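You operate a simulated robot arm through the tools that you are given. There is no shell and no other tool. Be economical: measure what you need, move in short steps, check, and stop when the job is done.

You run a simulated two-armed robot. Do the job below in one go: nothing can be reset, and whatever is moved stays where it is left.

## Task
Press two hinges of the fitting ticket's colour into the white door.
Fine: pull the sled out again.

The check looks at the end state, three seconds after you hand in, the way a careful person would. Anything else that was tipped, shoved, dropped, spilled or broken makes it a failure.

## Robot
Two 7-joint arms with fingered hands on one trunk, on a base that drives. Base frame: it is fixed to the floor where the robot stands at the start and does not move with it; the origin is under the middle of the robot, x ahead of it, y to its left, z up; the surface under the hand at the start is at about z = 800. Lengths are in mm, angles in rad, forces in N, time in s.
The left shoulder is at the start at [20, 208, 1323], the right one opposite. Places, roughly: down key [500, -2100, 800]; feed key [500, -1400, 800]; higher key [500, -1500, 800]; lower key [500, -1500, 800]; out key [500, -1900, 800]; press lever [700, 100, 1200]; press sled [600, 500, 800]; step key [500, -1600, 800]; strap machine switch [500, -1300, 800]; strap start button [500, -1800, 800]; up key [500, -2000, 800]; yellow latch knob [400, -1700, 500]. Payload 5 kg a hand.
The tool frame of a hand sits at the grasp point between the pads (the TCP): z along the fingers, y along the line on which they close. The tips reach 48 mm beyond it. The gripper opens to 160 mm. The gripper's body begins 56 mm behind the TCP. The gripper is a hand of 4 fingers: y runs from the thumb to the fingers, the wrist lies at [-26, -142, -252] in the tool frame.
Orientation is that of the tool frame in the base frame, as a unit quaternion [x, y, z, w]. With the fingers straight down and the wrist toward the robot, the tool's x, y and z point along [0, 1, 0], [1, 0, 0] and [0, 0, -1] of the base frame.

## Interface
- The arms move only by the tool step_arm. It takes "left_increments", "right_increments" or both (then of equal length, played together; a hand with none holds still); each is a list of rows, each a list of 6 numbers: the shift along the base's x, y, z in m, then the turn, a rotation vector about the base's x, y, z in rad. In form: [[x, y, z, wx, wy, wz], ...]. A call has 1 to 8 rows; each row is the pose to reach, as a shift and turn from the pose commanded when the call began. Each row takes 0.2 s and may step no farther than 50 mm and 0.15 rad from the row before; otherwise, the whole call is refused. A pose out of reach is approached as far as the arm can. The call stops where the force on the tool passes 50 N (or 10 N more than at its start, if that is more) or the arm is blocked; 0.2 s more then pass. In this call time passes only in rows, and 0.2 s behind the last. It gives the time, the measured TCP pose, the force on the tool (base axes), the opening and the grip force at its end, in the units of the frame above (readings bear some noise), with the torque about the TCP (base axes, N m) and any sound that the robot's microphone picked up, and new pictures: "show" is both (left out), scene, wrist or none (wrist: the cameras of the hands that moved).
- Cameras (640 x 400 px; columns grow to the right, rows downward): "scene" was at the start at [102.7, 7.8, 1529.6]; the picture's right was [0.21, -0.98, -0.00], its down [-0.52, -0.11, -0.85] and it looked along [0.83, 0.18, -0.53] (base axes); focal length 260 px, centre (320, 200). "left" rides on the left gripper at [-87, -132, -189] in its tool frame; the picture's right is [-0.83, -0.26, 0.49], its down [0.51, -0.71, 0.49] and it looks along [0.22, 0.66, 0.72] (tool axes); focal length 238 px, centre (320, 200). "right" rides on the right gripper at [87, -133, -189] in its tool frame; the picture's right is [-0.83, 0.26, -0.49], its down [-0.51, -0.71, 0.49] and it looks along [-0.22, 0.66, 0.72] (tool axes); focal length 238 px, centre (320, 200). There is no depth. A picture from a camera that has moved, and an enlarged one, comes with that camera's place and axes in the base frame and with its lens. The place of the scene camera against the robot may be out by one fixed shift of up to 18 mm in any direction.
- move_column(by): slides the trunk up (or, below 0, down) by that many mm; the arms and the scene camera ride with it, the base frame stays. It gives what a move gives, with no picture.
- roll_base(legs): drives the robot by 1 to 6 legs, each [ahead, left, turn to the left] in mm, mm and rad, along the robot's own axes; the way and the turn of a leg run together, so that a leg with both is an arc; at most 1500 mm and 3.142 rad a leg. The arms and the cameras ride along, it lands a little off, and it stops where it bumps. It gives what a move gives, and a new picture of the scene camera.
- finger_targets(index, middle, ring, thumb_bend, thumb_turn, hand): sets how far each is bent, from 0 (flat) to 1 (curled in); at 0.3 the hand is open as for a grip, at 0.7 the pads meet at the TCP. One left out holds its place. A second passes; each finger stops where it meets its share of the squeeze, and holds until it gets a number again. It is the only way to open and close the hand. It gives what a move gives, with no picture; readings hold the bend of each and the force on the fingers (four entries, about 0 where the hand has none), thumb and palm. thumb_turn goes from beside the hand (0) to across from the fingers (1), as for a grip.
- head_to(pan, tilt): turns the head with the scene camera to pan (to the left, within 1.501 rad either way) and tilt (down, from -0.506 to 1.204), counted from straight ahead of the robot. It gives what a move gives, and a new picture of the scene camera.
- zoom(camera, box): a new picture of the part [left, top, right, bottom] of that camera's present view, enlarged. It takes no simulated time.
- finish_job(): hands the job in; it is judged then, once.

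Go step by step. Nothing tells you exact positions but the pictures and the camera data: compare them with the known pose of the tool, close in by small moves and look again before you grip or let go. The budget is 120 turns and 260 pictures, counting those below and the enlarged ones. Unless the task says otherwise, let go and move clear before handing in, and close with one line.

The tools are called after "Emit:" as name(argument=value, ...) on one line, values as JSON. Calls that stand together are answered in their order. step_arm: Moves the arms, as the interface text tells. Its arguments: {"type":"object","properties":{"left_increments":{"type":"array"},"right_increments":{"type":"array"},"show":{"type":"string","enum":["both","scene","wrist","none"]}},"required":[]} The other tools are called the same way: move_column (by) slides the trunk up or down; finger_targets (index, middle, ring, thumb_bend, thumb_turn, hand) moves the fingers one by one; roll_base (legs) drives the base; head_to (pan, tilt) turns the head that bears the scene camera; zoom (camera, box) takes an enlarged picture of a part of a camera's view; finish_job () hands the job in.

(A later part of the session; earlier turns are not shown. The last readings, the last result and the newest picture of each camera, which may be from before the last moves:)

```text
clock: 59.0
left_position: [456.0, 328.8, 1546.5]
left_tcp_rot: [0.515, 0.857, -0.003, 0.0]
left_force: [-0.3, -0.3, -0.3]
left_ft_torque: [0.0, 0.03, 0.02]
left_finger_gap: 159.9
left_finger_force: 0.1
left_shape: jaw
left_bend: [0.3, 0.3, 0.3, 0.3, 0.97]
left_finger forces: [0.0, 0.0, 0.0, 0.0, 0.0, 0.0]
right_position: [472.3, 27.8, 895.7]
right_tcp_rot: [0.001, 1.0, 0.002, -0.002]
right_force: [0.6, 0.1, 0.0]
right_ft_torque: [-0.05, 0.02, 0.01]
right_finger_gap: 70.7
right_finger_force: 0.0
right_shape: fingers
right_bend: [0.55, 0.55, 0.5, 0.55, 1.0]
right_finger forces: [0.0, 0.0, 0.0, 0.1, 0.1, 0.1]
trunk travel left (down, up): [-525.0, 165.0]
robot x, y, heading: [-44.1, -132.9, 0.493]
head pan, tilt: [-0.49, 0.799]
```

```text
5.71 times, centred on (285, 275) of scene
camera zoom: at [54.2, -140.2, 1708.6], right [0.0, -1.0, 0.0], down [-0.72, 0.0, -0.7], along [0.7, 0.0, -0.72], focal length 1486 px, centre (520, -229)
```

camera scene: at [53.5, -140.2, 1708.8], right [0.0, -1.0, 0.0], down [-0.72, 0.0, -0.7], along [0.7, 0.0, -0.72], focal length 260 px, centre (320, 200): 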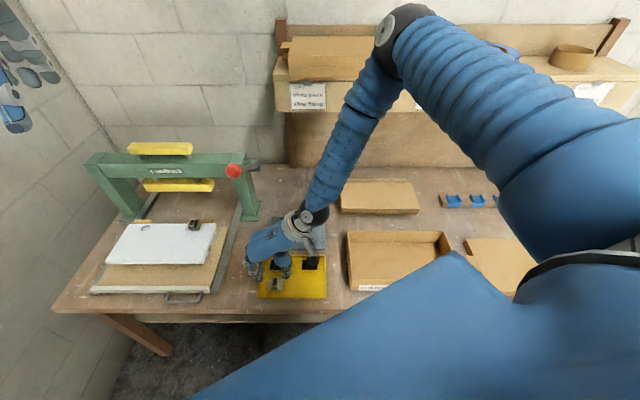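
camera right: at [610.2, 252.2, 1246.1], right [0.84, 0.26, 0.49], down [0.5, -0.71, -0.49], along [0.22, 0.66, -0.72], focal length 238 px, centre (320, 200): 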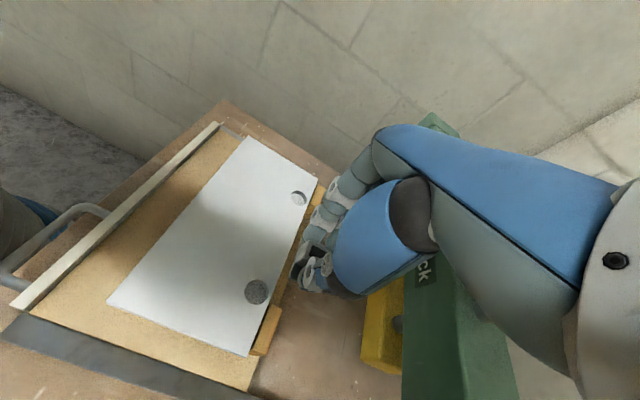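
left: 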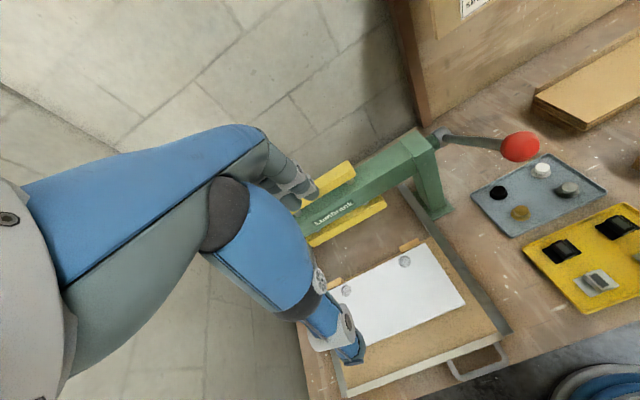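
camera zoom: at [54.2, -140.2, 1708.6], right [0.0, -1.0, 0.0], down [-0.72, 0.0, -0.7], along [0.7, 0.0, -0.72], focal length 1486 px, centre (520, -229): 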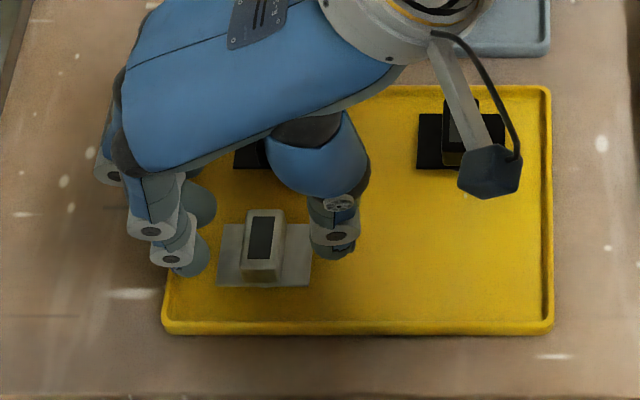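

Emit:
step_arm(right_increments=[[0, 0, -0.013, 0, 0, 0], [0, 0, -0.0255, 0, 0, 0]], show="none")

Emit:
finger_targets(hand="right", index=0.72, middle=0.72, ring=0.62, thumb_bend=0.72)

Emit:
step_arm(right_increments=[[0, 0, 0.015, 0, 0, 0], [0, 0, 0.05, 0, 0, 0], [0, 0, 0.1, 0, 0, 0], [0, 0, 0.15, 0, 0, 0], [0, 0, 0.2, 0, 0, 0], [0, 0, 0.25, 0, 0, 0], [0, 0, 0.3, 0, 0, 0], [0, 0, 0.32, 0, 0, 0]], show="none")

Emit:
zoom(camera="right", box=[220, 220, 380, 340])

Emit:
zoom(camera="scene", box=[230, 170, 340, 260])

```text
clock: 59.5
left_position: [455.3, 328.9, 1546.9]
left_tcp_rot: [0.515, 0.857, -0.004, 0.0]
left_force: [0.0, 0.0, -1.1]
left_ft_torque: [-0.01, -0.02, 0.02]
left_finger_gap: 160.3
left_finger_force: 0.1
left_shape: jaw
left_bend: [0.3, 0.3, 0.3, 0.3, 0.97]
left_finger forces: [0.1, 0.1, 0.0, 0.0, 0.0, 0.0]
right_position: [471.8, 26.2, 870.0]
right_tcp_rot: [0.001, 1.0, 0.001, -0.003]
right_force: [-0.5, 0.6, 0.9]
right_ft_torque: [-0.02, -0.01, 0.0]
right_finger_gap: 70.5
right_finger_force: 0.0
right_shape: fingers
right_bend: [0.55, 0.55, 0.5, 0.55, 1.0]
right_finger forces: [0.1, 0.0, 0.1, 0.0, 0.1, 0.1]
trunk travel left (down, up): [-525.0, 165.0]
robot x, y, heading: [-40.4, -135.6, 0.495]
head pan, tilt: [-0.49, 0.799]
```

```text
clock: 60.5
left_position: [454.3, 328.1, 1547.1]
left_tcp_rot: [0.515, 0.857, -0.003, 0.001]
left_force: [-0.2, -0.3, 0.3]
left_ft_torque: [0.03, -0.01, 0.01]
left_finger_gap: 159.9
left_finger_force: 0.2
left_shape: jaw
left_bend: [0.3, 0.3, 0.3, 0.3, 0.97]
left_finger forces: [0.0, 0.0, 0.0, 0.2, 0.0, 0.0]
right_position: [471.2, 27.1, 870.6]
right_tcp_rot: [0.002, 1.0, 0.002, -0.003]
right_force: [1.1, 2.7, 10.5]
right_ft_torque: [0.25, -0.13, 0.02]
right_finger_gap: 36.4
right_finger_force: 21.6
right_shape: fingers
right_bend: [0.66, 0.64, 0.62, 0.64, 1.0]
right_finger forces: [8.2, 16.2, 0.1, 0.1, 18.8, 0.0]
trunk travel left (down, up): [-525.0, 165.0]
robot x, y, heading: [-45.5, -136.3, 0.494]
head pan, tilt: [-0.49, 0.799]
```

```text
clock: 62.4
left_position: [455.3, 328.9, 1546.6]
left_tcp_rot: [0.516, 0.857, -0.003, -0.001]
left_force: [-0.2, -0.1, -0.1]
left_ft_torque: [-0.01, 0.0, 0.0]
left_finger_gap: 160.0
left_finger_force: 0.1
left_shape: jaw
left_bend: [0.3, 0.3, 0.3, 0.3, 0.97]
left_finger forces: [0.0, 0.1, 0.1, 0.1, 0.0, 0.0]
right_position: [468.6, 25.4, 1191.7]
right_tcp_rot: [0.001, 1.0, 0.001, -0.003]
right_force: [0.0, -0.2, -1.3]
right_ft_torque: [0.01, -0.01, 0.02]
right_finger_gap: 36.4
right_finger_force: 18.5
right_shape: fingers
right_bend: [0.66, 0.64, 0.62, 0.64, 1.0]
right_finger forces: [7.6, 10.7, 0.0, 0.1, 18.5, 0.1]
trunk travel left (down, up): [-525.0, 165.0]
robot x, y, heading: [-39.0, -136.8, 0.494]
head pan, tilt: [-0.49, 0.799]
```

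```text
3.33 times, centred on (300, 280) of right
camera zoom: at [382.8, -108.4, 1380.4], right [0.84, 0.25, 0.48], down [0.5, -0.71, -0.5], along [0.22, 0.66, -0.72], focal length 794 px, centre (387, -67)
```

zoom: 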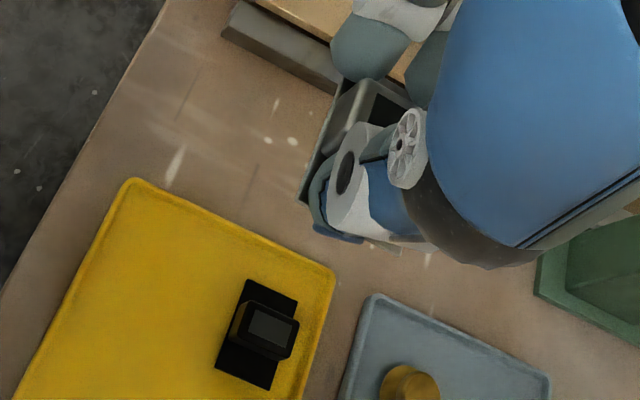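

```text
4.44 times, centred on (285, 215) of scene
camera zoom: at [53.6, -140.1, 1708.6], right [0.0, -1.0, 0.0], down [-0.72, 0.0, -0.7], along [0.7, 0.0, -0.72], focal length 1156 px, centre (476, 133)
```

zoom: 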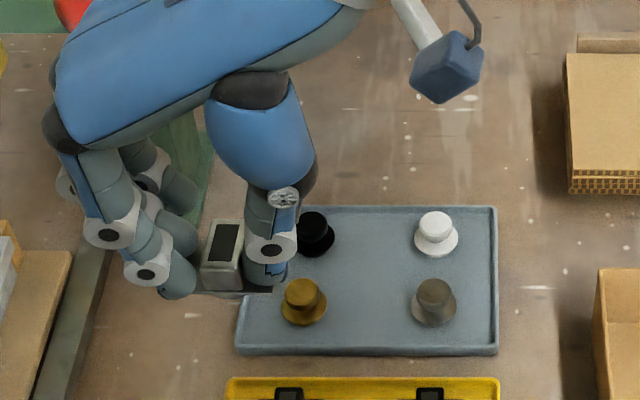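

Second hinge is held. Driving to the left hole.

Emit:
roll_base(legs=[[253, 409, 0]])

Emit:
head_to(pan=-0.49, tilt=0.65)

Emit:
zoom(camera="scene", box=[200, 180, 400, 320])

```text
clock: 65.2
left_position: [488.7, 799.1, 1547.6]
left_tcp_rot: [0.515, 0.857, -0.003, 0.0]
left_force: [-0.2, 0.6, -0.5]
left_ft_torque: [0.02, 0.01, 0.02]
left_finger_gap: 159.8
left_finger_force: 0.1
left_shape: jaw
left_bend: [0.3, 0.3, 0.3, 0.3, 0.97]
left_finger forces: [0.1, 0.0, 0.0, 0.1, 0.0, 0.0]
right_position: [502.2, 495.7, 1191.3]
right_tcp_rot: [0.001, 1.0, 0.001, -0.003]
right_force: [0.4, -1.0, -1.1]
right_ft_torque: [0.02, 0.02, 0.01]
right_finger_gap: 36.4
right_finger_force: 18.3
right_shape: fingers
right_bend: [0.66, 0.64, 0.62, 0.64, 1.0]
right_finger forces: [7.5, 10.5, 0.0, 0.0, 18.6, 0.1]
trunk travel left (down, up): [-525.0, 165.0]
robot x, y, heading: [-5.6, 336.9, 0.486]
head pan, tilt: [-0.49, 0.799]
camera scene: at [87.3, 330.3, 1708.7], right [0.0, -1.0, 0.0], down [-0.72, 0.0, -0.7], along [0.7, 0.0, -0.72], focal length 260 px, centre (320, 200)
```

scene: 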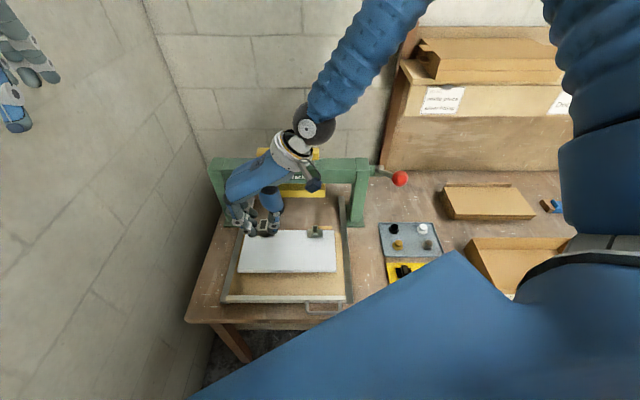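

```text
clock: 65.9
left_position: [489.7, 799.1, 1546.3]
left_tcp_rot: [0.515, 0.857, -0.004, 0.0]
left_force: [-0.6, -0.6, -0.1]
left_ft_torque: [-0.02, 0.01, 0.02]
left_finger_gap: 159.6
left_finger_force: 0.1
left_shape: jaw
left_bend: [0.3, 0.3, 0.3, 0.3, 0.97]
left_finger forces: [0.1, 0.0, 0.0, 0.1, 0.1, 0.0]
right_position: [504.0, 497.2, 1191.3]
right_tcp_rot: [0.002, 1.0, 0.001, -0.004]
right_force: [-0.6, 0.9, -1.3]
right_ft_torque: [-0.01, 0.04, 0.01]
right_finger_gap: 36.3
right_finger_force: 18.5
right_shape: fingers
right_bend: [0.66, 0.64, 0.62, 0.64, 1.0]
right_finger forces: [7.7, 10.5, 0.1, 0.0, 18.5, 0.1]
trunk travel left (down, up): [-525.0, 165.0]
robot x, y, heading: [-10.1, 332.7, 0.497]
head pan, tilt: [-0.49, 0.649]
camera scene: at [93.6, 331.4, 1721.2], right [0.0, -1.0, 0.0], down [-0.61, 0.0, -0.8], along [0.8, 0.0, -0.61], focal length 260 px, centre (320, 200)
```

scene: 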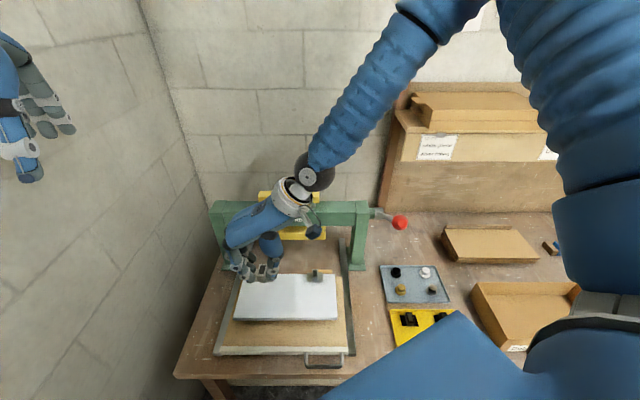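

```text
2.86 times, centred on (300, 250) of scene
camera zoom: at [93.6, 331.4, 1721.2], right [0.0, -1.0, 0.0], down [-0.61, 0.0, -0.8], along [0.8, 0.0, -0.61], focal length 743 px, centre (377, 57)
```

zoom: 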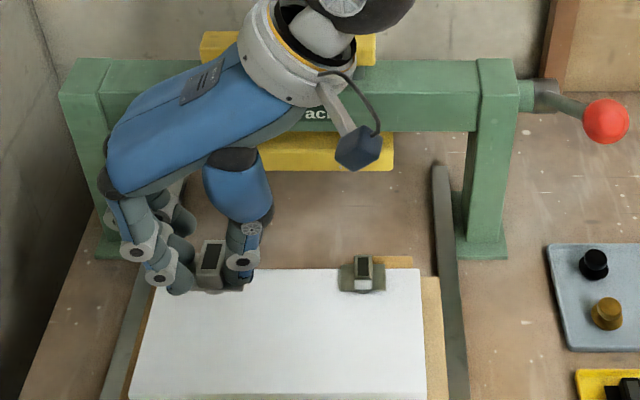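

Emit:
step_arm(right_increments=[[0.022, 0.01, -0.02, 0, 0, 0], [0.044, 0.02, -0.04, 0, 0, 0], [0.066, 0.03, -0.065, 0, 0, 0], [0.088, 0.04, -0.095, 0, 0, 0], [0.11, 0.05, -0.125, 0, 0, 0], [0.132, 0.06, -0.155, 0, 0, 0], [0.154, 0.07, -0.185, 0, 0, 0], [0.171, 0.076, -0.217, 0, 0.006, 0]], show="none")

Emit:
zoom(camera="scene", box=[230, 260, 350, 330])

Emit:
zoom(camera="right", box=[220, 220, 340, 320])

```text
clock: 67.7
left_position: [490.5, 799.8, 1546.3]
left_tcp_rot: [0.515, 0.857, -0.004, 0.001]
left_force: [0.6, 0.5, 0.0]
left_ft_torque: [0.0, 0.09, -0.01]
left_finger_gap: 159.9
left_finger_force: 0.1
left_shape: jaw
left_bend: [0.3, 0.3, 0.3, 0.3, 0.97]
left_finger forces: [0.0, 0.0, 0.0, 0.0, 0.0, 0.0]
right_position: [676.4, 570.2, 973.2]
right_tcp_rot: [0.002, 1.0, 0.001, -0.007]
right_force: [0.9, 1.3, 0.2]
right_ft_torque: [-0.14, 0.08, -0.01]
right_finger_gap: 36.6
right_finger_force: 17.1
right_shape: fingers
right_bend: [0.66, 0.64, 0.62, 0.64, 1.0]
right_finger forces: [7.6, 9.9, 0.1, 0.0, 17.7, 0.0]
trunk travel left (down, up): [-525.0, 165.0]
robot x, y, heading: [-6.2, 338.2, 0.494]
head pan, tilt: [-0.49, 0.649]
```

```text
5.33 times, centred on (290, 295) of scene
camera zoom: at [94.9, 330.9, 1721.1], right [0.0, -1.0, 0.0], down [-0.61, 0.0, -0.8], along [0.8, 0.0, -0.61], focal length 1387 px, centre (480, -307)
```

zoom: 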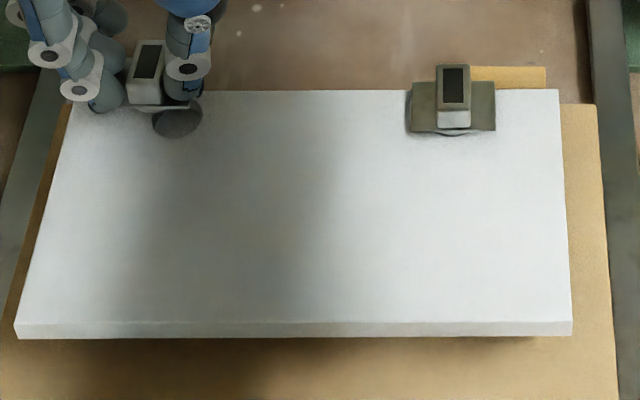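

```text
4.00 times, centred on (280, 270) of right
camera zoom: at [591.3, 438.0, 1161.8], right [0.84, 0.25, 0.48], down [0.5, -0.71, -0.5], along [0.21, 0.66, -0.72], focal length 953 px, centre (480, -80)
```

zoom: 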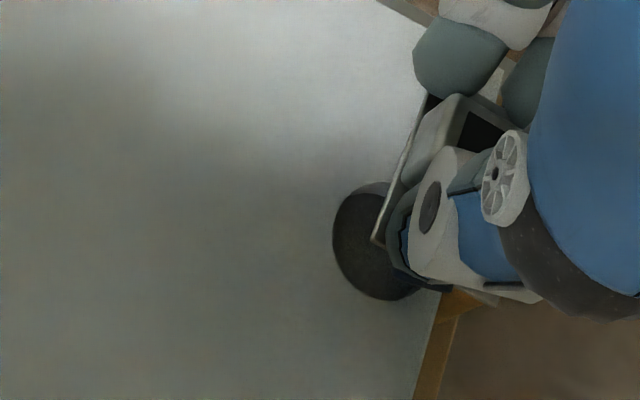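

Emit:
zoom(camera="scene", box=[245, 266, 281, 290])

Emit:
zoom(camera="scene", box=[300, 266, 336, 290])

```text
16.00 times, centred on (263, 278) of scene
camera zoom: at [94.9, 330.9, 1721.1], right [0.0, -1.0, 0.0], down [-0.61, 0.0, -0.8], along [0.8, 0.0, -0.61], focal length 4160 px, centre (1232, -1048)
```

zoom: 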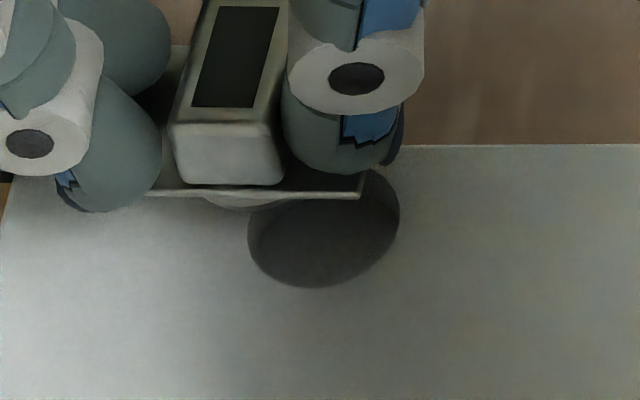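

```text
16.00 times, centred on (318, 278) of scene
camera zoom: at [94.9, 330.9, 1721.1], right [0.0, -1.0, 0.0], down [-0.61, 0.0, -0.8], along [0.8, 0.0, -0.61], focal length 4160 px, centre (352, -1048)
```

zoom: 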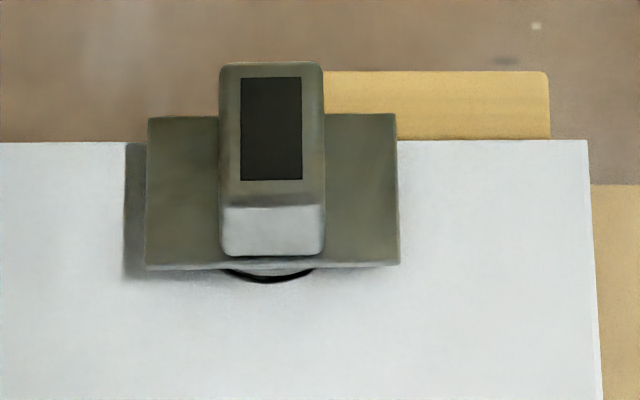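

Emit:
step_arm(right_increments=[[-0.0052, -0.013, -0.004, 0, 0, 0], [-0.0052, -0.013, -0.01, 0, 0, 0]], show="none")

Emit:
zoom(camera="scene", box=[245, 266, 281, 290])

Emit:
zoom(camera="right", box=[260, 230, 340, 290])

```text
clock: 68.3
left_position: [489.2, 799.8, 1546.1]
left_tcp_rot: [0.515, 0.857, -0.003, 0.0]
left_force: [0.9, 0.6, -0.4]
left_ft_torque: [-0.05, 0.0, -0.01]
left_finger_gap: 159.9
left_finger_force: 0.1
left_shape: jaw
left_bend: [0.3, 0.3, 0.3, 0.3, 0.97]
left_finger forces: [0.1, 0.0, 0.0, 0.1, 0.0, 0.0]
right_position: [669.4, 558.0, 963.1]
right_tcp_rot: [0.002, 1.0, 0.001, -0.008]
right_force: [-0.4, 0.7, -0.3]
right_ft_torque: [-0.03, 0.0, 0.02]
right_finger_gap: 36.4
right_finger_force: 17.5
right_shape: fingers
right_bend: [0.66, 0.64, 0.62, 0.64, 1.0]
right_finger forces: [7.5, 9.9, 0.0, 0.0, 17.7, 0.0]
trunk travel left (down, up): [-525.0, 165.0]
robot x, y, heading: [-8.0, 334.6, 0.484]
head pan, tilt: [-0.49, 0.649]
```

```text
16.00 times, centred on (263, 278) of scene
camera zoom: at [94.2, 331.3, 1721.2], right [0.0, -1.0, 0.0], down [-0.61, 0.0, -0.8], along [0.8, 0.0, -0.61], focal length 4160 px, centre (1232, -1048)
```

zoom: 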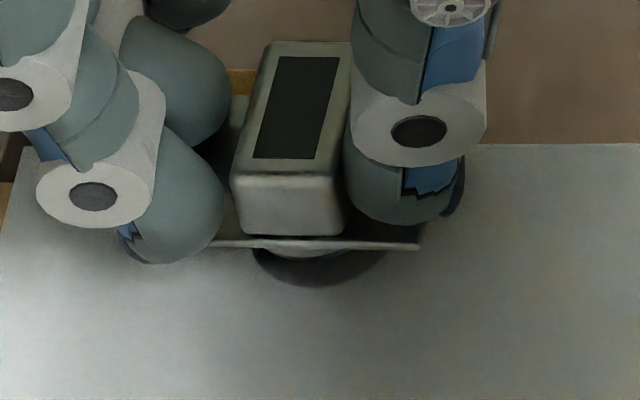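

```text
6.67 times, centred on (300, 260) of right
camera zoom: at [584.8, 425.1, 1152.0], right [0.84, 0.25, 0.48], down [0.5, -0.71, -0.5], along [0.21, 0.66, -0.72], focal length 1589 px, centre (453, -200)
```

zoom: 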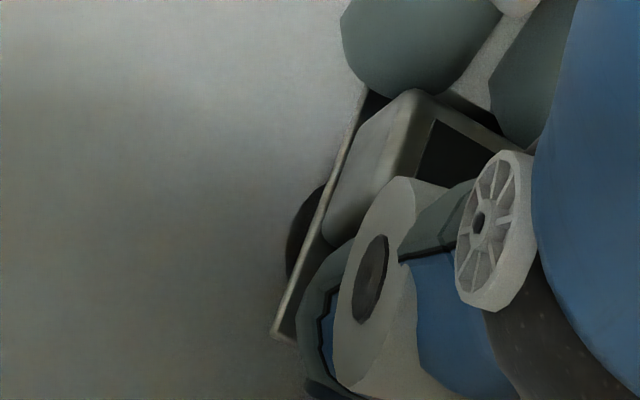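

Emit:
step_arm(right_increments=[[0.001, -0.0005, -0.003, 0, 0, 0], [0.001, -0.0005, -0.006, 0, 0, 0]], show="none")

Emit:
zoom(camera="scene", box=[245, 266, 281, 290])

```text
clock: 68.9
left_position: [489.1, 799.5, 1546.9]
left_tcp_rot: [0.515, 0.857, -0.003, 0.0]
left_force: [-0.5, -0.1, 0.8]
left_ft_torque: [-0.02, 0.02, 0.02]
left_finger_gap: 159.9
left_finger_force: 0.1
left_shape: jaw
left_bend: [0.3, 0.3, 0.3, 0.3, 0.97]
left_finger forces: [0.1, 0.1, 0.0, 0.0, 0.0, 0.1]
right_position: [668.9, 559.7, 958.1]
right_tcp_rot: [0.002, 1.0, 0.001, -0.006]
right_force: [-0.2, 0.3, 0.6]
right_ft_torque: [0.02, 0.01, 0.0]
right_finger_gap: 36.3
right_finger_force: 17.5
right_shape: fingers
right_bend: [0.66, 0.64, 0.62, 0.64, 1.0]
right_finger forces: [7.5, 10.0, 0.1, 0.1, 17.7, 0.0]
trunk travel left (down, up): [-525.0, 165.0]
robot x, y, heading: [-5.7, 335.8, 0.492]
head pan, tilt: [-0.49, 0.649]
```

```text
16.00 times, centred on (263, 278) of scene
camera zoom: at [93.7, 331.0, 1721.3], right [0.0, -1.0, 0.0], down [-0.6, 0.0, -0.8], along [0.8, 0.0, -0.6], focal length 4160 px, centre (1232, -1048)
```

zoom: 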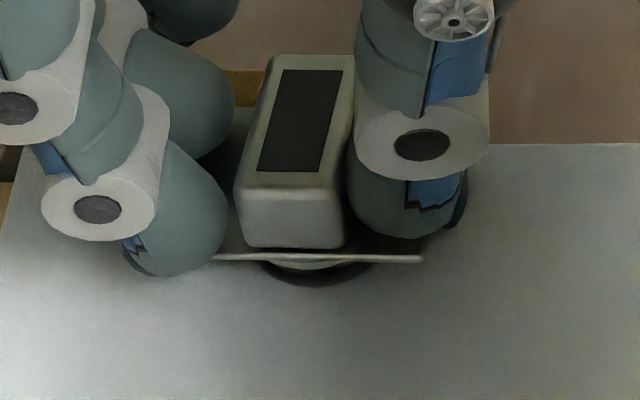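

Emit:
step_arm(right_increments=[[0.0004, 0, -0.002, 0, 0, 0], [0.0004, 0, -0.004, 0, 0, 0]], show="none")

Emit:
zoom(camera="scene", box=[245, 266, 281, 290])

```text
clock: 69.5
left_position: [488.0, 799.6, 1547.5]
left_tcp_rot: [0.514, 0.858, -0.003, 0.0]
left_force: [0.3, -0.5, -0.5]
left_ft_torque: [-0.02, -0.02, 0.03]
left_finger_gap: 160.1
left_finger_force: 0.0
left_shape: jaw
left_bend: [0.3, 0.3, 0.3, 0.3, 0.97]
left_finger forces: [0.1, 0.0, 0.1, 0.0, 0.1, 0.0]
right_position: [669.7, 558.4, 956.7]
right_tcp_rot: [0.002, 1.0, 0.002, -0.007]
right_force: [-2.4, 0.4, 4.6]
right_ft_torque: [0.03, 0.08, 0.0]
right_finger_gap: 36.6
right_finger_force: 21.9
right_shape: fingers
right_bend: [0.66, 0.64, 0.62, 0.64, 1.0]
right_finger forces: [7.9, 18.2, 0.0, 0.0, 18.2, 0.0]
trunk travel left (down, up): [-525.0, 165.0]
robot x, y, heading: [-7.2, 337.4, 0.49]
head pan, tilt: [-0.49, 0.649]
```

```text
16.00 times, centred on (263, 278) of scene
camera zoom: at [92.6, 330.4, 1721.4], right [0.0, -1.0, 0.0], down [-0.6, 0.0, -0.8], along [0.8, 0.0, -0.6], focal length 4160 px, centre (1232, -1048)
```

zoom: 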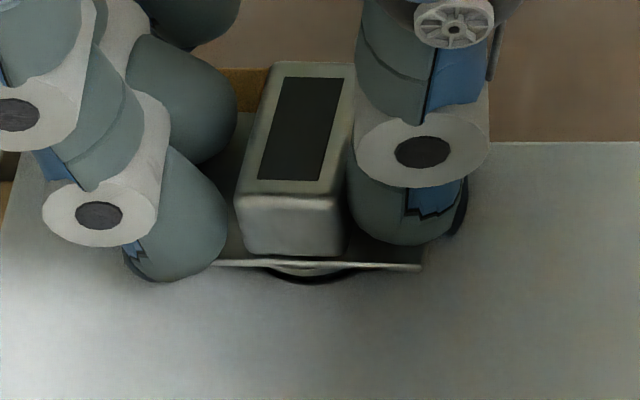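

Same signature as before: light contact on the chamfer's far side. I'll shift back 0.8 mm, settle, unload and release.

Emit:
step_arm(right_increments=[[-0.0008, 0, 0.001, 0, 0, 0], [-0.0008, 0, -0.0005, 0, 0, 0], [-0.0008, 0, -0.0025, 0, 0, 0]], show="none")

Emit:
zoom(camera="scene", box=[245, 266, 281, 290])

```text
clock: 70.3
left_position: [488.1, 798.2, 1547.5]
left_tcp_rot: [0.514, 0.858, -0.002, 0.001]
left_force: [0.0, -0.6, 0.4]
left_ft_torque: [-0.01, -0.01, 0.03]
left_finger_gap: 160.0
left_finger_force: 0.1
left_shape: jaw
left_bend: [0.3, 0.3, 0.3, 0.3, 0.97]
left_finger forces: [0.1, 0.0, 0.0, 0.1, 0.1, 0.0]
right_position: [669.5, 559.0, 954.4]
right_tcp_rot: [0.002, 1.0, 0.003, -0.005]
right_force: [1.9, 0.6, 21.0]
right_ft_torque: [0.09, -0.3, -0.04]
right_finger_gap: 36.5
right_finger_force: 26.2
right_shape: fingers
right_bend: [0.66, 0.64, 0.62, 0.64, 1.0]
right_finger forces: [7.0, 25.9, 0.0, 0.1, 20.5, 0.1]
trunk travel left (down, up): [-525.0, 165.0]
robot x, y, heading: [-7.2, 336.0, 0.489]
head pan, tilt: [-0.49, 0.649]
```

```text
16.00 times, centred on (263, 278) of scene
camera zoom: at [92.0, 330.1, 1721.6], right [0.0, -1.0, 0.0], down [-0.6, 0.0, -0.8], along [0.8, 0.0, -0.6], focal length 4160 px, centre (1232, -1048)
```

zoom: 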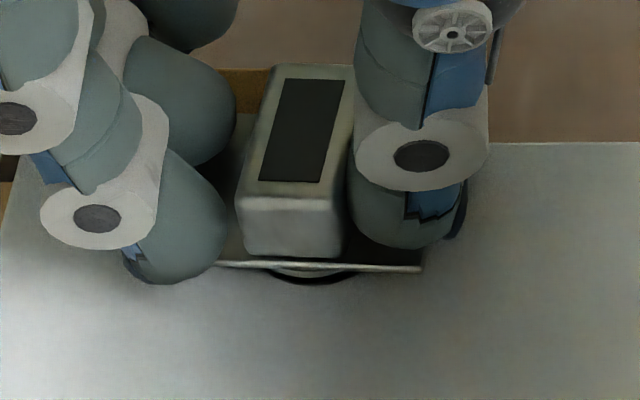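

Settled with little sideways force. Unload, release, retreat and look at both hinges.

Emit:
step_arm(right_increments=[[0, 0, 0.003, 0, 0, 0]], show="none")

Emit:
finger_targets(hand="right", index=0.55, middle=0.55, ring=0.5, thumb_bend=0.55)

Emit:
step_arm(right_increments=[[0, 0, 0.03, 0, 0, 0], [0, 0, 0.07, 0, 0, 0], [0, 0, 0.11, 0, 0, 0], [-0.02, 0, 0.15, 0, 0, 0], [-0.06, 0, 0.18, 0, 0, 0], [-0.1, 0, 0.2, 0, 0, 0], [-0.13, -0.03, 0.22, 0, 0, 0], [-0.16, -0.06, 0.235, 0, 0, 0]], show="none")

Emit:
zoom(camera="scene", box=[245, 266, 281, 290])

Emit:
zoom(camera="scene", box=[300, 266, 336, 290])

Emit:
zoom(camera="scene", box=[200, 180, 420, 370])

```text
clock: 70.7
left_position: [487.6, 799.3, 1548.0]
left_tcp_rot: [0.515, 0.857, -0.003, 0.0]
left_force: [0.7, -0.6, 0.3]
left_ft_torque: [-0.04, 0.0, -0.01]
left_finger_gap: 159.6
left_finger_force: 0.0
left_shape: jaw
left_bend: [0.3, 0.3, 0.3, 0.3, 0.97]
left_finger forces: [0.0, 0.1, 0.0, 0.1, 0.0, 0.0]
right_position: [668.3, 558.9, 954.3]
right_tcp_rot: [0.002, 1.0, 0.001, -0.005]
right_force: [3.2, 4.2, 12.1]
right_ft_torque: [0.29, -0.29, -0.02]
right_finger_gap: 36.5
right_finger_force: 26.1
right_shape: fingers
right_bend: [0.66, 0.64, 0.62, 0.64, 1.0]
right_finger forces: [8.1, 25.6, 0.1, 0.0, 18.1, 0.1]
trunk travel left (down, up): [-525.0, 165.0]
robot x, y, heading: [-7.9, 331.5, 0.49]
head pan, tilt: [-0.49, 0.649]
```

```text
clock: 71.7
left_position: [489.5, 799.8, 1546.7]
left_tcp_rot: [0.516, 0.857, -0.003, 0.0]
left_force: [-0.2, -0.1, 0.3]
left_ft_torque: [0.01, 0.0, 0.01]
left_finger_gap: 159.8
left_finger_force: 0.2
left_shape: jaw
left_bend: [0.3, 0.3, 0.3, 0.3, 0.97]
left_finger forces: [0.0, 0.1, 0.0, 0.0, 0.0, 0.0]
right_position: [669.9, 558.3, 954.9]
right_tcp_rot: [0.002, 1.0, 0.001, -0.007]
right_force: [0.6, 0.6, -0.3]
right_ft_torque: [-0.03, 0.0, 0.04]
right_finger_gap: 70.7
right_finger_force: 0.2
right_shape: fingers
right_bend: [0.55, 0.55, 0.5, 0.55, 1.0]
right_finger forces: [0.1, 0.0, 0.0, 0.0, 0.0, 0.0]
trunk travel left (down, up): [-525.0, 165.0]
robot x, y, heading: [-4.1, 338.7, 0.491]
head pan, tilt: [-0.49, 0.649]
```

```text
clock: 73.5
left_position: [486.9, 798.7, 1549.3]
left_tcp_rot: [0.515, 0.857, -0.002, 0.0]
left_force: [-2.3, 0.4, 0.4]
left_ft_torque: [0.07, -0.06, 0.01]
left_finger_gap: 159.8
left_finger_force: 0.0
left_shape: jaw
left_bend: [0.3, 0.3, 0.3, 0.3, 0.97]
left_finger forces: [0.0, 0.1, 0.0, 0.1, 0.0, 0.1]
right_position: [507.2, 499.6, 1189.5]
right_tcp_rot: [0.003, 1.0, 0.002, -0.007]
right_force: [-1.1, -0.1, 0.5]
right_ft_torque: [0.05, -0.11, -0.03]
right_finger_gap: 70.9
right_finger_force: 0.1
right_shape: fingers
right_bend: [0.55, 0.55, 0.5, 0.55, 1.0]
right_finger forces: [0.0, 0.0, 0.1, 0.1, 0.1, 0.0]
trunk travel left (down, up): [-525.0, 165.0]
robot x, y, heading: [-6.3, 336.0, 0.488]
head pan, tilt: [-0.49, 0.649]
```

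```text
16.00 times, centred on (263, 278) of scene
camera zoom: at [91.2, 329.1, 1721.4], right [0.0, -1.0, 0.0], down [-0.6, 0.0, -0.8], along [0.8, 0.0, -0.6], focal length 4160 px, centre (1232, -1048)
```

zoom: 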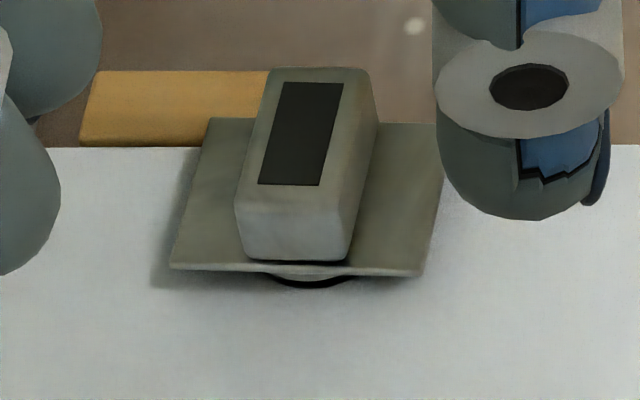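

```text
16.00 times, centred on (318, 278) of scene
camera zoom: at [91.2, 329.1, 1721.4], right [0.0, -1.0, 0.0], down [-0.6, 0.0, -0.8], along [0.8, 0.0, -0.6], focal length 4160 px, centre (352, -1048)
```

zoom: 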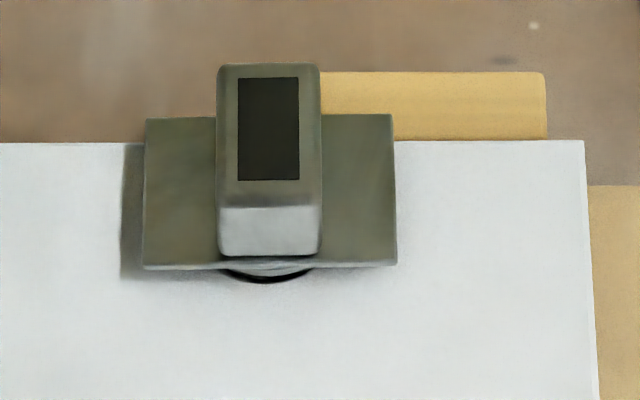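

```text
2.11 times, centred on (310, 275) of scene
camera zoom: at [91.2, 329.1, 1721.4], right [0.0, -1.0, 0.0], down [-0.6, 0.0, -0.8], along [0.8, 0.0, -0.6], focal length 547 px, centre (341, 42)
```

zoom: 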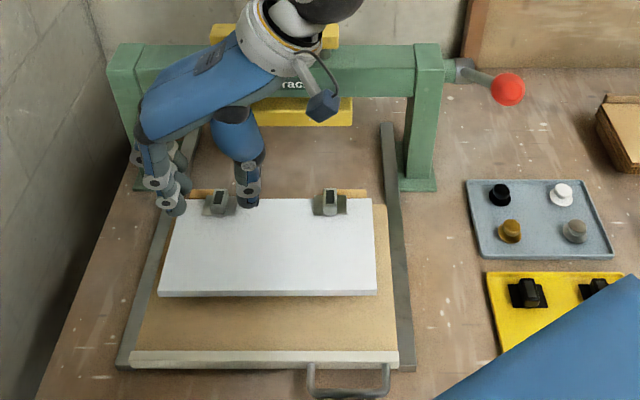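

Both hinges sit alike, centred in their holes. Next I'll back off and face the bench squarely so I can grip the sled's handle at about (420, 331).

Emit:
roll_base(legs=[[-127, 68, 0], [0, 0, -0.49], [0, 95, 0]])

Emit:
head_to(pan=0.0, tilt=0.75)

```text
clock: 77.0
left_position: [505.3, 603.1, 1547.5]
left_tcp_rot: [0.709, 0.706, -0.003, 0.0]
left_force: [-0.2, 0.2, -0.7]
left_ft_torque: [-0.07, -0.01, 0.01]
left_finger_gap: 159.7
left_finger_force: 0.0
left_shape: jaw
left_bend: [0.3, 0.3, 0.3, 0.3, 0.97]
left_finger forces: [0.1, 0.1, 0.0, 0.1, 0.1, 0.0]
right_position: [382.3, 330.5, 1188.2]
right_tcp_rot: [0.246, 0.969, 0.003, -0.007]
right_force: [-0.3, 0.3, -0.4]
right_ft_torque: [-0.01, 0.0, 0.03]
right_finger_gap: 70.8
right_finger_force: 0.1
right_shape: fingers
right_bend: [0.55, 0.55, 0.5, 0.55, 1.0]
right_finger forces: [0.0, 0.0, 0.0, 0.0, 0.0, 0.0]
trunk travel left (down, up): [-525.0, 165.0]
robot x, y, heading: [-153.7, 430.9, 0.004]
head pan, tilt: [-0.49, 0.649]
camera scene: at [-59.3, 378.6, 1721.3], right [-0.47, -0.88, 0.0], down [-0.53, 0.29, -0.8], along [0.7, -0.38, -0.6], focal length 260 px, centre (320, 200)
```

scene: 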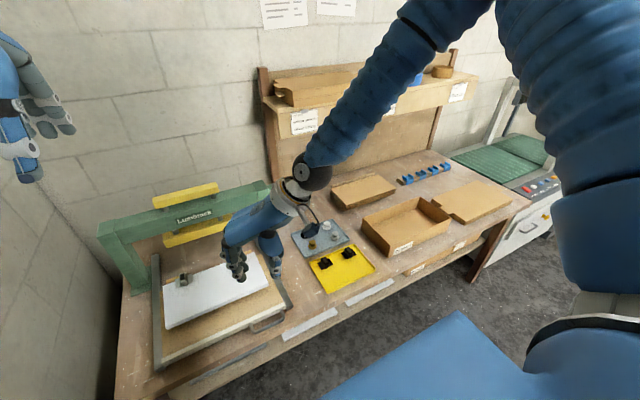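

```text
clock: 77.9
left_position: [505.1, 603.3, 1548.1]
left_tcp_rot: [0.709, 0.706, -0.003, -0.001]
left_force: [0.0, -1.1, 0.8]
left_ft_torque: [0.11, 0.01, -0.02]
left_finger_gap: 160.0
left_finger_force: 0.1
left_shape: jaw
left_bend: [0.3, 0.3, 0.3, 0.3, 0.97]
left_finger forces: [0.0, 0.0, 0.1, 0.1, 0.0, 0.0]
right_position: [381.2, 329.8, 1188.6]
right_tcp_rot: [0.246, 0.969, 0.003, -0.005]
right_force: [0.2, -0.1, -0.6]
right_ft_torque: [0.04, 0.0, -0.02]
right_finger_gap: 70.9
right_finger_force: 0.1
right_shape: fingers
right_bend: [0.55, 0.55, 0.5, 0.55, 1.0]
right_finger forces: [0.1, 0.0, 0.1, 0.1, 0.0, 0.0]
trunk travel left (down, up): [-525.0, 165.0]
robot x, y, heading: [-153.7, 430.9, 0.001]
head pan, tilt: [0.0, 0.75]
camera scene: at [-53.1, 418.1, 1712.7], right [0.0, -1.0, 0.0], down [-0.68, 0.0, -0.73], along [0.73, 0.0, -0.68], focal length 260 px, centre (320, 200)
```

scene: 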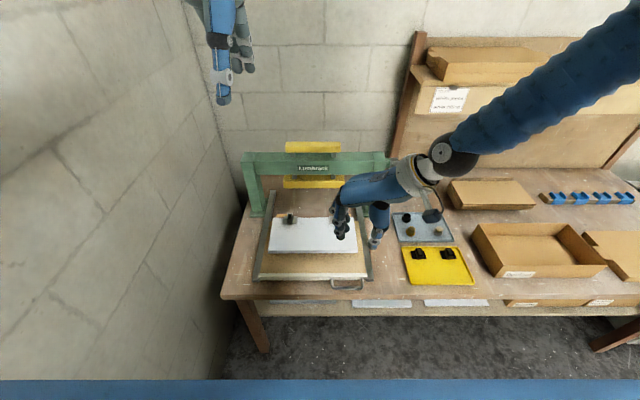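

Emit:
step_arm(right_increments=[[0, 0, -0.015, 0, 0, -0.134], [0, 0, -0.03, 0, 0, -0.268], [0, 0, -0.045, 0, 0, -0.402], [0, 0, -0.06, 0, 0, -0.536], [0, 0, -0.08, 0, 0, -0.67], [0, 0, -0.1, 0, 0, -0.804], [0, 0, -0.12, 0, 0, -0.938], [0, 0, -0.14, 0, 0.0, -1.073]], show="both")

Emit:
zoom(camera="scene", box=[240, 180, 420, 310])

```text
clock: 79.7
left_position: [506.9, 603.3, 1547.5]
left_tcp_rot: [0.709, 0.706, -0.003, 0.0]
left_force: [0.7, 0.4, -0.8]
left_ft_torque: [-0.03, 0.01, 0.0]
left_finger_gap: 159.7
left_finger_force: 0.1
left_shape: jaw
left_bend: [0.3, 0.3, 0.3, 0.3, 0.97]
left_finger forces: [0.0, 0.1, 0.1, 0.0, 0.0, 0.0]
right_position: [382.6, 330.1, 1049.8]
right_tcp_rot: [0.707, 0.707, 0.005, -0.002]
right_force: [0.5, 0.1, 0.0]
right_ft_torque: [-0.02, 0.12, 0.06]
right_finger_gap: 70.7
right_finger_force: 0.0
right_shape: fingers
right_bend: [0.55, 0.55, 0.5, 0.55, 1.0]
right_finger forces: [0.0, 0.1, 0.0, 0.0, 0.0, 0.0]
trunk travel left (down, up): [-525.0, 165.0]
robot x, y, heading: [-147.9, 432.0, 0.0]
head pan, tilt: [0.0, 0.75]
camera scene: at [-52.6, 420.0, 1712.6], right [0.0, -1.0, 0.0], down [-0.68, 0.0, -0.73], along [0.73, 0.0, -0.68], focal length 260 px, centre (320, 200)
camera right: at [249.6, 413.8, 1238.4], right [0.26, -0.84, 0.48], down [-0.71, -0.5, -0.5], along [0.66, -0.21, -0.72], focal length 238 px, centre (320, 200)
```

scene: 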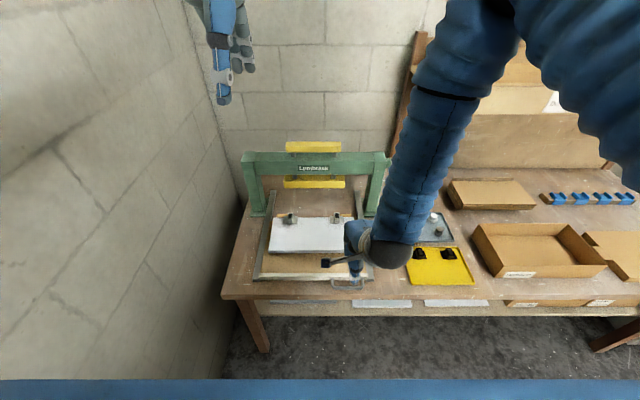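
right: 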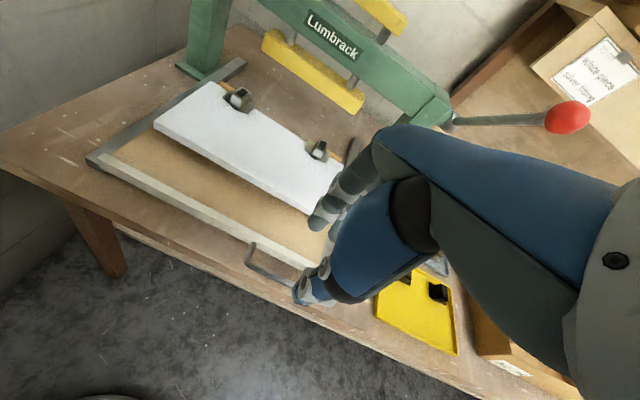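

```text
3.08 times, centred on (330, 245) of scene
camera zoom: at [-52.6, 420.0, 1712.6], right [0.0, -1.0, 0.0], down [-0.68, 0.0, -0.73], along [0.73, 0.0, -0.68], focal length 800 px, centre (289, 62)
```

zoom: 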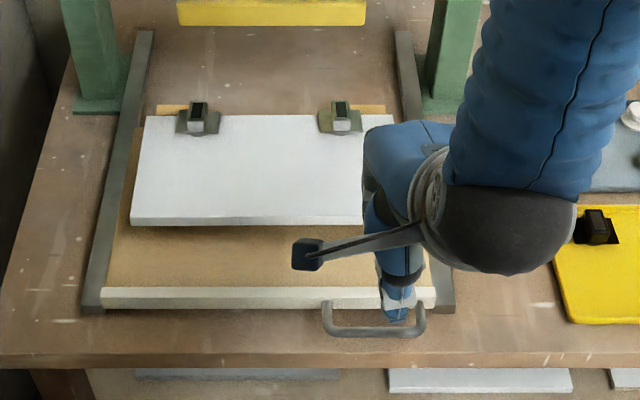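

The handle's loop spans y≈259–375 with its bar at x≈432 and the sled front at about 460. I'll put the fingers down inside the loop with the thumb in front, so I can both push and pull.

Emit:
finger_targets(hand="right", index=0.62, middle=0.62, ring=0.62, thumb_bend=0.5)

Emit:
step_arm(right_increments=[[0.01, -0.004, -0.035, 0, 0, 0], [0.02, -0.008, -0.07, 0, 0, 0], [0.03, -0.012, -0.1, 0, 0, 0], [0.038, -0.013, -0.13, 0, 0, 0]], show="none")

Emit:
zoom(camera="right", box=[180, 190, 380, 340])

Emit:
zoom(camera="scene", box=[300, 240, 400, 310])

```text
clock: 80.7
left_position: [504.4, 604.2, 1546.3]
left_tcp_rot: [0.708, 0.706, -0.003, -0.001]
left_force: [1.2, -0.1, -0.1]
left_ft_torque: [0.02, 0.03, 0.02]
left_finger_gap: 159.8
left_finger_force: 0.1
left_shape: jaw
left_bend: [0.3, 0.3, 0.3, 0.3, 0.97]
left_finger forces: [0.1, 0.1, 0.0, 0.0, 0.0, 0.0]
right_position: [381.3, 329.1, 1049.0]
right_tcp_rot: [0.707, 0.707, 0.006, -0.004]
right_force: [0.1, 0.1, 0.6]
right_ft_torque: [0.0, 0.0, 0.01]
right_finger_gap: 67.1
right_finger_force: 0.0
right_shape: fingers
right_bend: [0.62, 0.62, 0.62, 0.5, 1.0]
right_finger forces: [0.1, 0.0, 0.0, 0.0, 0.0, 0.1]
trunk travel left (down, up): [-525.0, 165.0]
robot x, y, heading: [-157.2, 427.9, -0.002]
head pan, tilt: [0.0, 0.75]
```

```text
clock: 81.7
left_position: [507.8, 602.9, 1546.5]
left_tcp_rot: [0.708, 0.706, -0.004, -0.002]
left_force: [0.6, -0.2, 0.0]
left_ft_torque: [-0.03, 0.06, -0.04]
left_finger_gap: 159.9
left_finger_force: 0.0
left_shape: jaw
left_bend: [0.3, 0.3, 0.3, 0.3, 0.97]
left_finger forces: [0.1, 0.0, 0.0, 0.0, 0.1, 0.0]
right_position: [423.4, 316.6, 918.7]
right_tcp_rot: [0.707, 0.707, 0.006, -0.004]
right_force: [1.5, 0.2, -0.3]
right_ft_torque: [0.0, 0.09, 0.05]
right_finger_gap: 67.0
right_finger_force: 0.0
right_shape: fingers
right_bend: [0.62, 0.62, 0.62, 0.5, 1.0]
right_finger forces: [0.0, 0.0, 0.1, 0.1, 0.0, 0.0]
trunk travel left (down, up): [-525.0, 165.0]
robot x, y, heading: [-148.9, 427.6, -0.005]
head pan, tilt: [0.0, 0.75]
```

```text
2.67 times, centred on (280, 265) of right
camera zoom: at [290.1, 400.1, 1107.6], right [0.26, -0.84, 0.48], down [-0.71, -0.5, -0.5], along [0.66, -0.21, -0.72], focal length 636 px, centre (427, 27)
```

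zoom: 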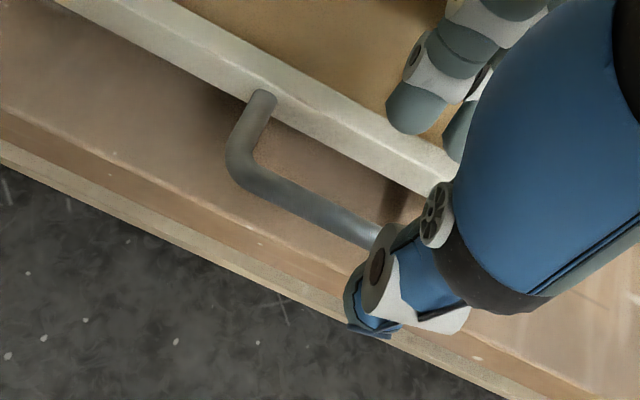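

```text
5.71 times, centred on (350, 275) of scene
camera zoom: at [-51.4, 419.3, 1712.6], right [0.0, -1.0, 0.0], down [-0.68, 0.0, -0.73], along [0.73, 0.0, -0.68], focal length 1486 px, centre (149, -229)
```

zoom: 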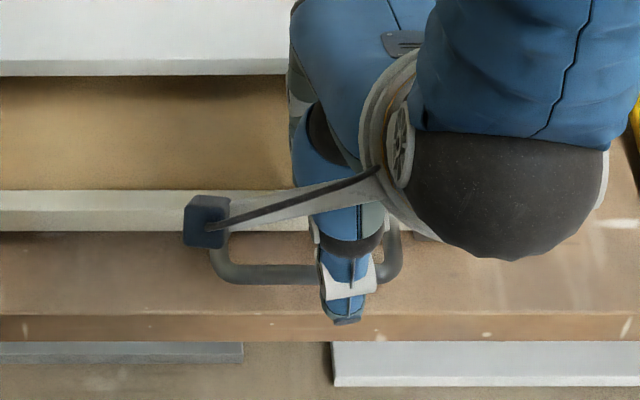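

Emit:
step_arm(right_increments=[[-0.01, -0.004, -0.015, 0, 0, 0], [-0.02, -0.006, -0.03, 0, 0, 0]], show="none")

Emit:
zoom(camera="right", box=[240, 200, 360, 290])

Emit:
zoom(camera="scene", box=[325, 260, 385, 300])

```text
clock: 82.3
left_position: [505.6, 603.5, 1547.5]
left_tcp_rot: [0.708, 0.706, -0.003, 0.0]
left_force: [0.2, 0.2, -1.0]
left_ft_torque: [0.0, 0.04, 0.0]
left_finger_gap: 159.8
left_finger_force: 0.1
left_shape: jaw
left_bend: [0.3, 0.3, 0.3, 0.3, 0.97]
left_finger forces: [0.0, 0.0, 0.2, 0.1, 0.0, 0.1]
right_position: [401.1, 311.5, 888.1]
right_tcp_rot: [0.706, 0.708, 0.005, -0.004]
right_force: [-0.5, -0.4, 2.0]
right_ft_torque: [-0.03, 0.02, -0.02]
right_finger_gap: 67.1
right_finger_force: 0.7
right_shape: fingers
right_bend: [0.62, 0.63, 0.62, 0.5, 1.0]
right_finger forces: [0.0, 1.1, 0.0, 0.0, 0.0, 0.0]
trunk travel left (down, up): [-525.0, 165.0]
robot x, y, heading: [-151.2, 431.9, -0.001]
head pan, tilt: [0.0, 0.75]
```

```text
4.44 times, centred on (300, 245) of right
camera zoom: at [267.3, 394.8, 1078.4], right [0.26, -0.84, 0.48], down [-0.71, -0.5, -0.5], along [0.66, -0.21, -0.72], focal length 1059 px, centre (409, 0)
```

zoom: 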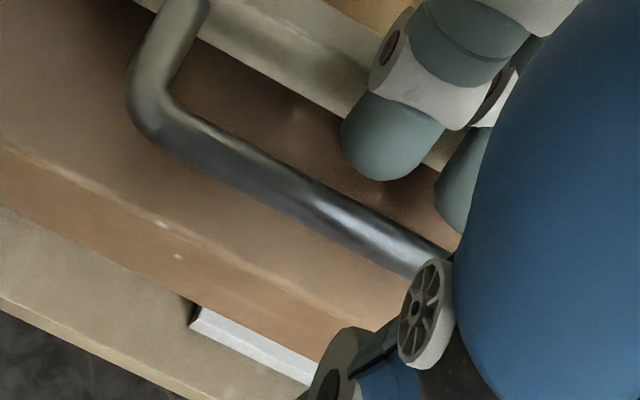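

```text
10.00 times, centred on (355, 280) of scene
camera zoom: at [-53.0, 419.6, 1712.7], right [0.0, -1.0, 0.0], down [-0.68, 0.0, -0.73], along [0.73, 0.0, -0.68], focal length 2600 px, centre (-30, -600)
```

zoom: 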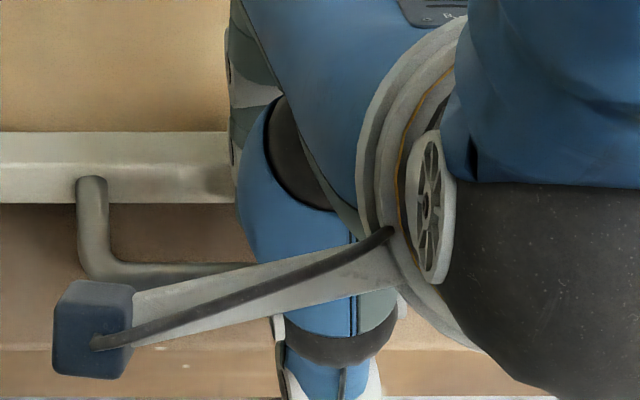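

Emit:
step_arm(right_increments=[[0, 0, -0.008, 0, 0, 0], [0, 0, -0.016, 0, 0, 0]], show="none")

Emit:
zoom(camera="right", box=[260, 190, 360, 280])

```text
clock: 82.9
left_position: [504.1, 604.1, 1548.1]
left_tcp_rot: [0.708, 0.706, -0.002, 0.0]
left_force: [0.7, -0.1, 0.0]
left_ft_torque: [-0.01, 0.05, -0.02]
left_finger_gap: 159.9
left_finger_force: 0.0
left_shape: jaw
left_bend: [0.3, 0.3, 0.3, 0.3, 0.97]
left_finger forces: [0.0, 0.1, 0.0, 0.1, 0.0, 0.0]
right_position: [410.7, 311.0, 883.9]
right_tcp_rot: [0.708, 0.707, 0.014, 0.005]
right_force: [-1.0, -1.6, 27.9]
right_ft_torque: [-0.61, -1.13, 0.0]
right_finger_gap: 66.7
right_finger_force: 14.3
right_shape: fingers
right_bend: [0.62, 0.64, 0.62, 0.5, 1.0]
right_finger forces: [0.1, 28.9, 0.7, 0.1, 0.0, 0.1]
trunk travel left (down, up): [-525.0, 165.0]
robot x, y, heading: [-150.4, 430.5, -0.005]
head pan, tilt: [0.0, 0.75]
stopped in row 2 (right hand): the force on the tool passed its limit at 57 N (the readings are from after the stop); the commanded pose is now the measured one
```

```text
4.44 times, centred on (310, 235) of right
camera zoom: at [273.0, 395.2, 1068.4], right [0.24, -0.84, 0.48], down [-0.7, -0.5, -0.52], along [0.68, -0.21, -0.71], focal length 1059 px, centre (364, 44)
```

zoom: 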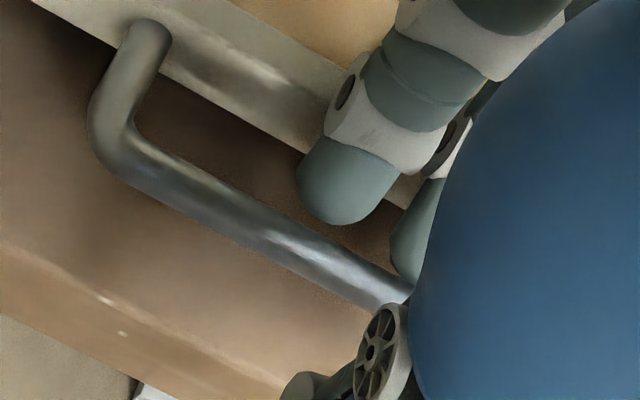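

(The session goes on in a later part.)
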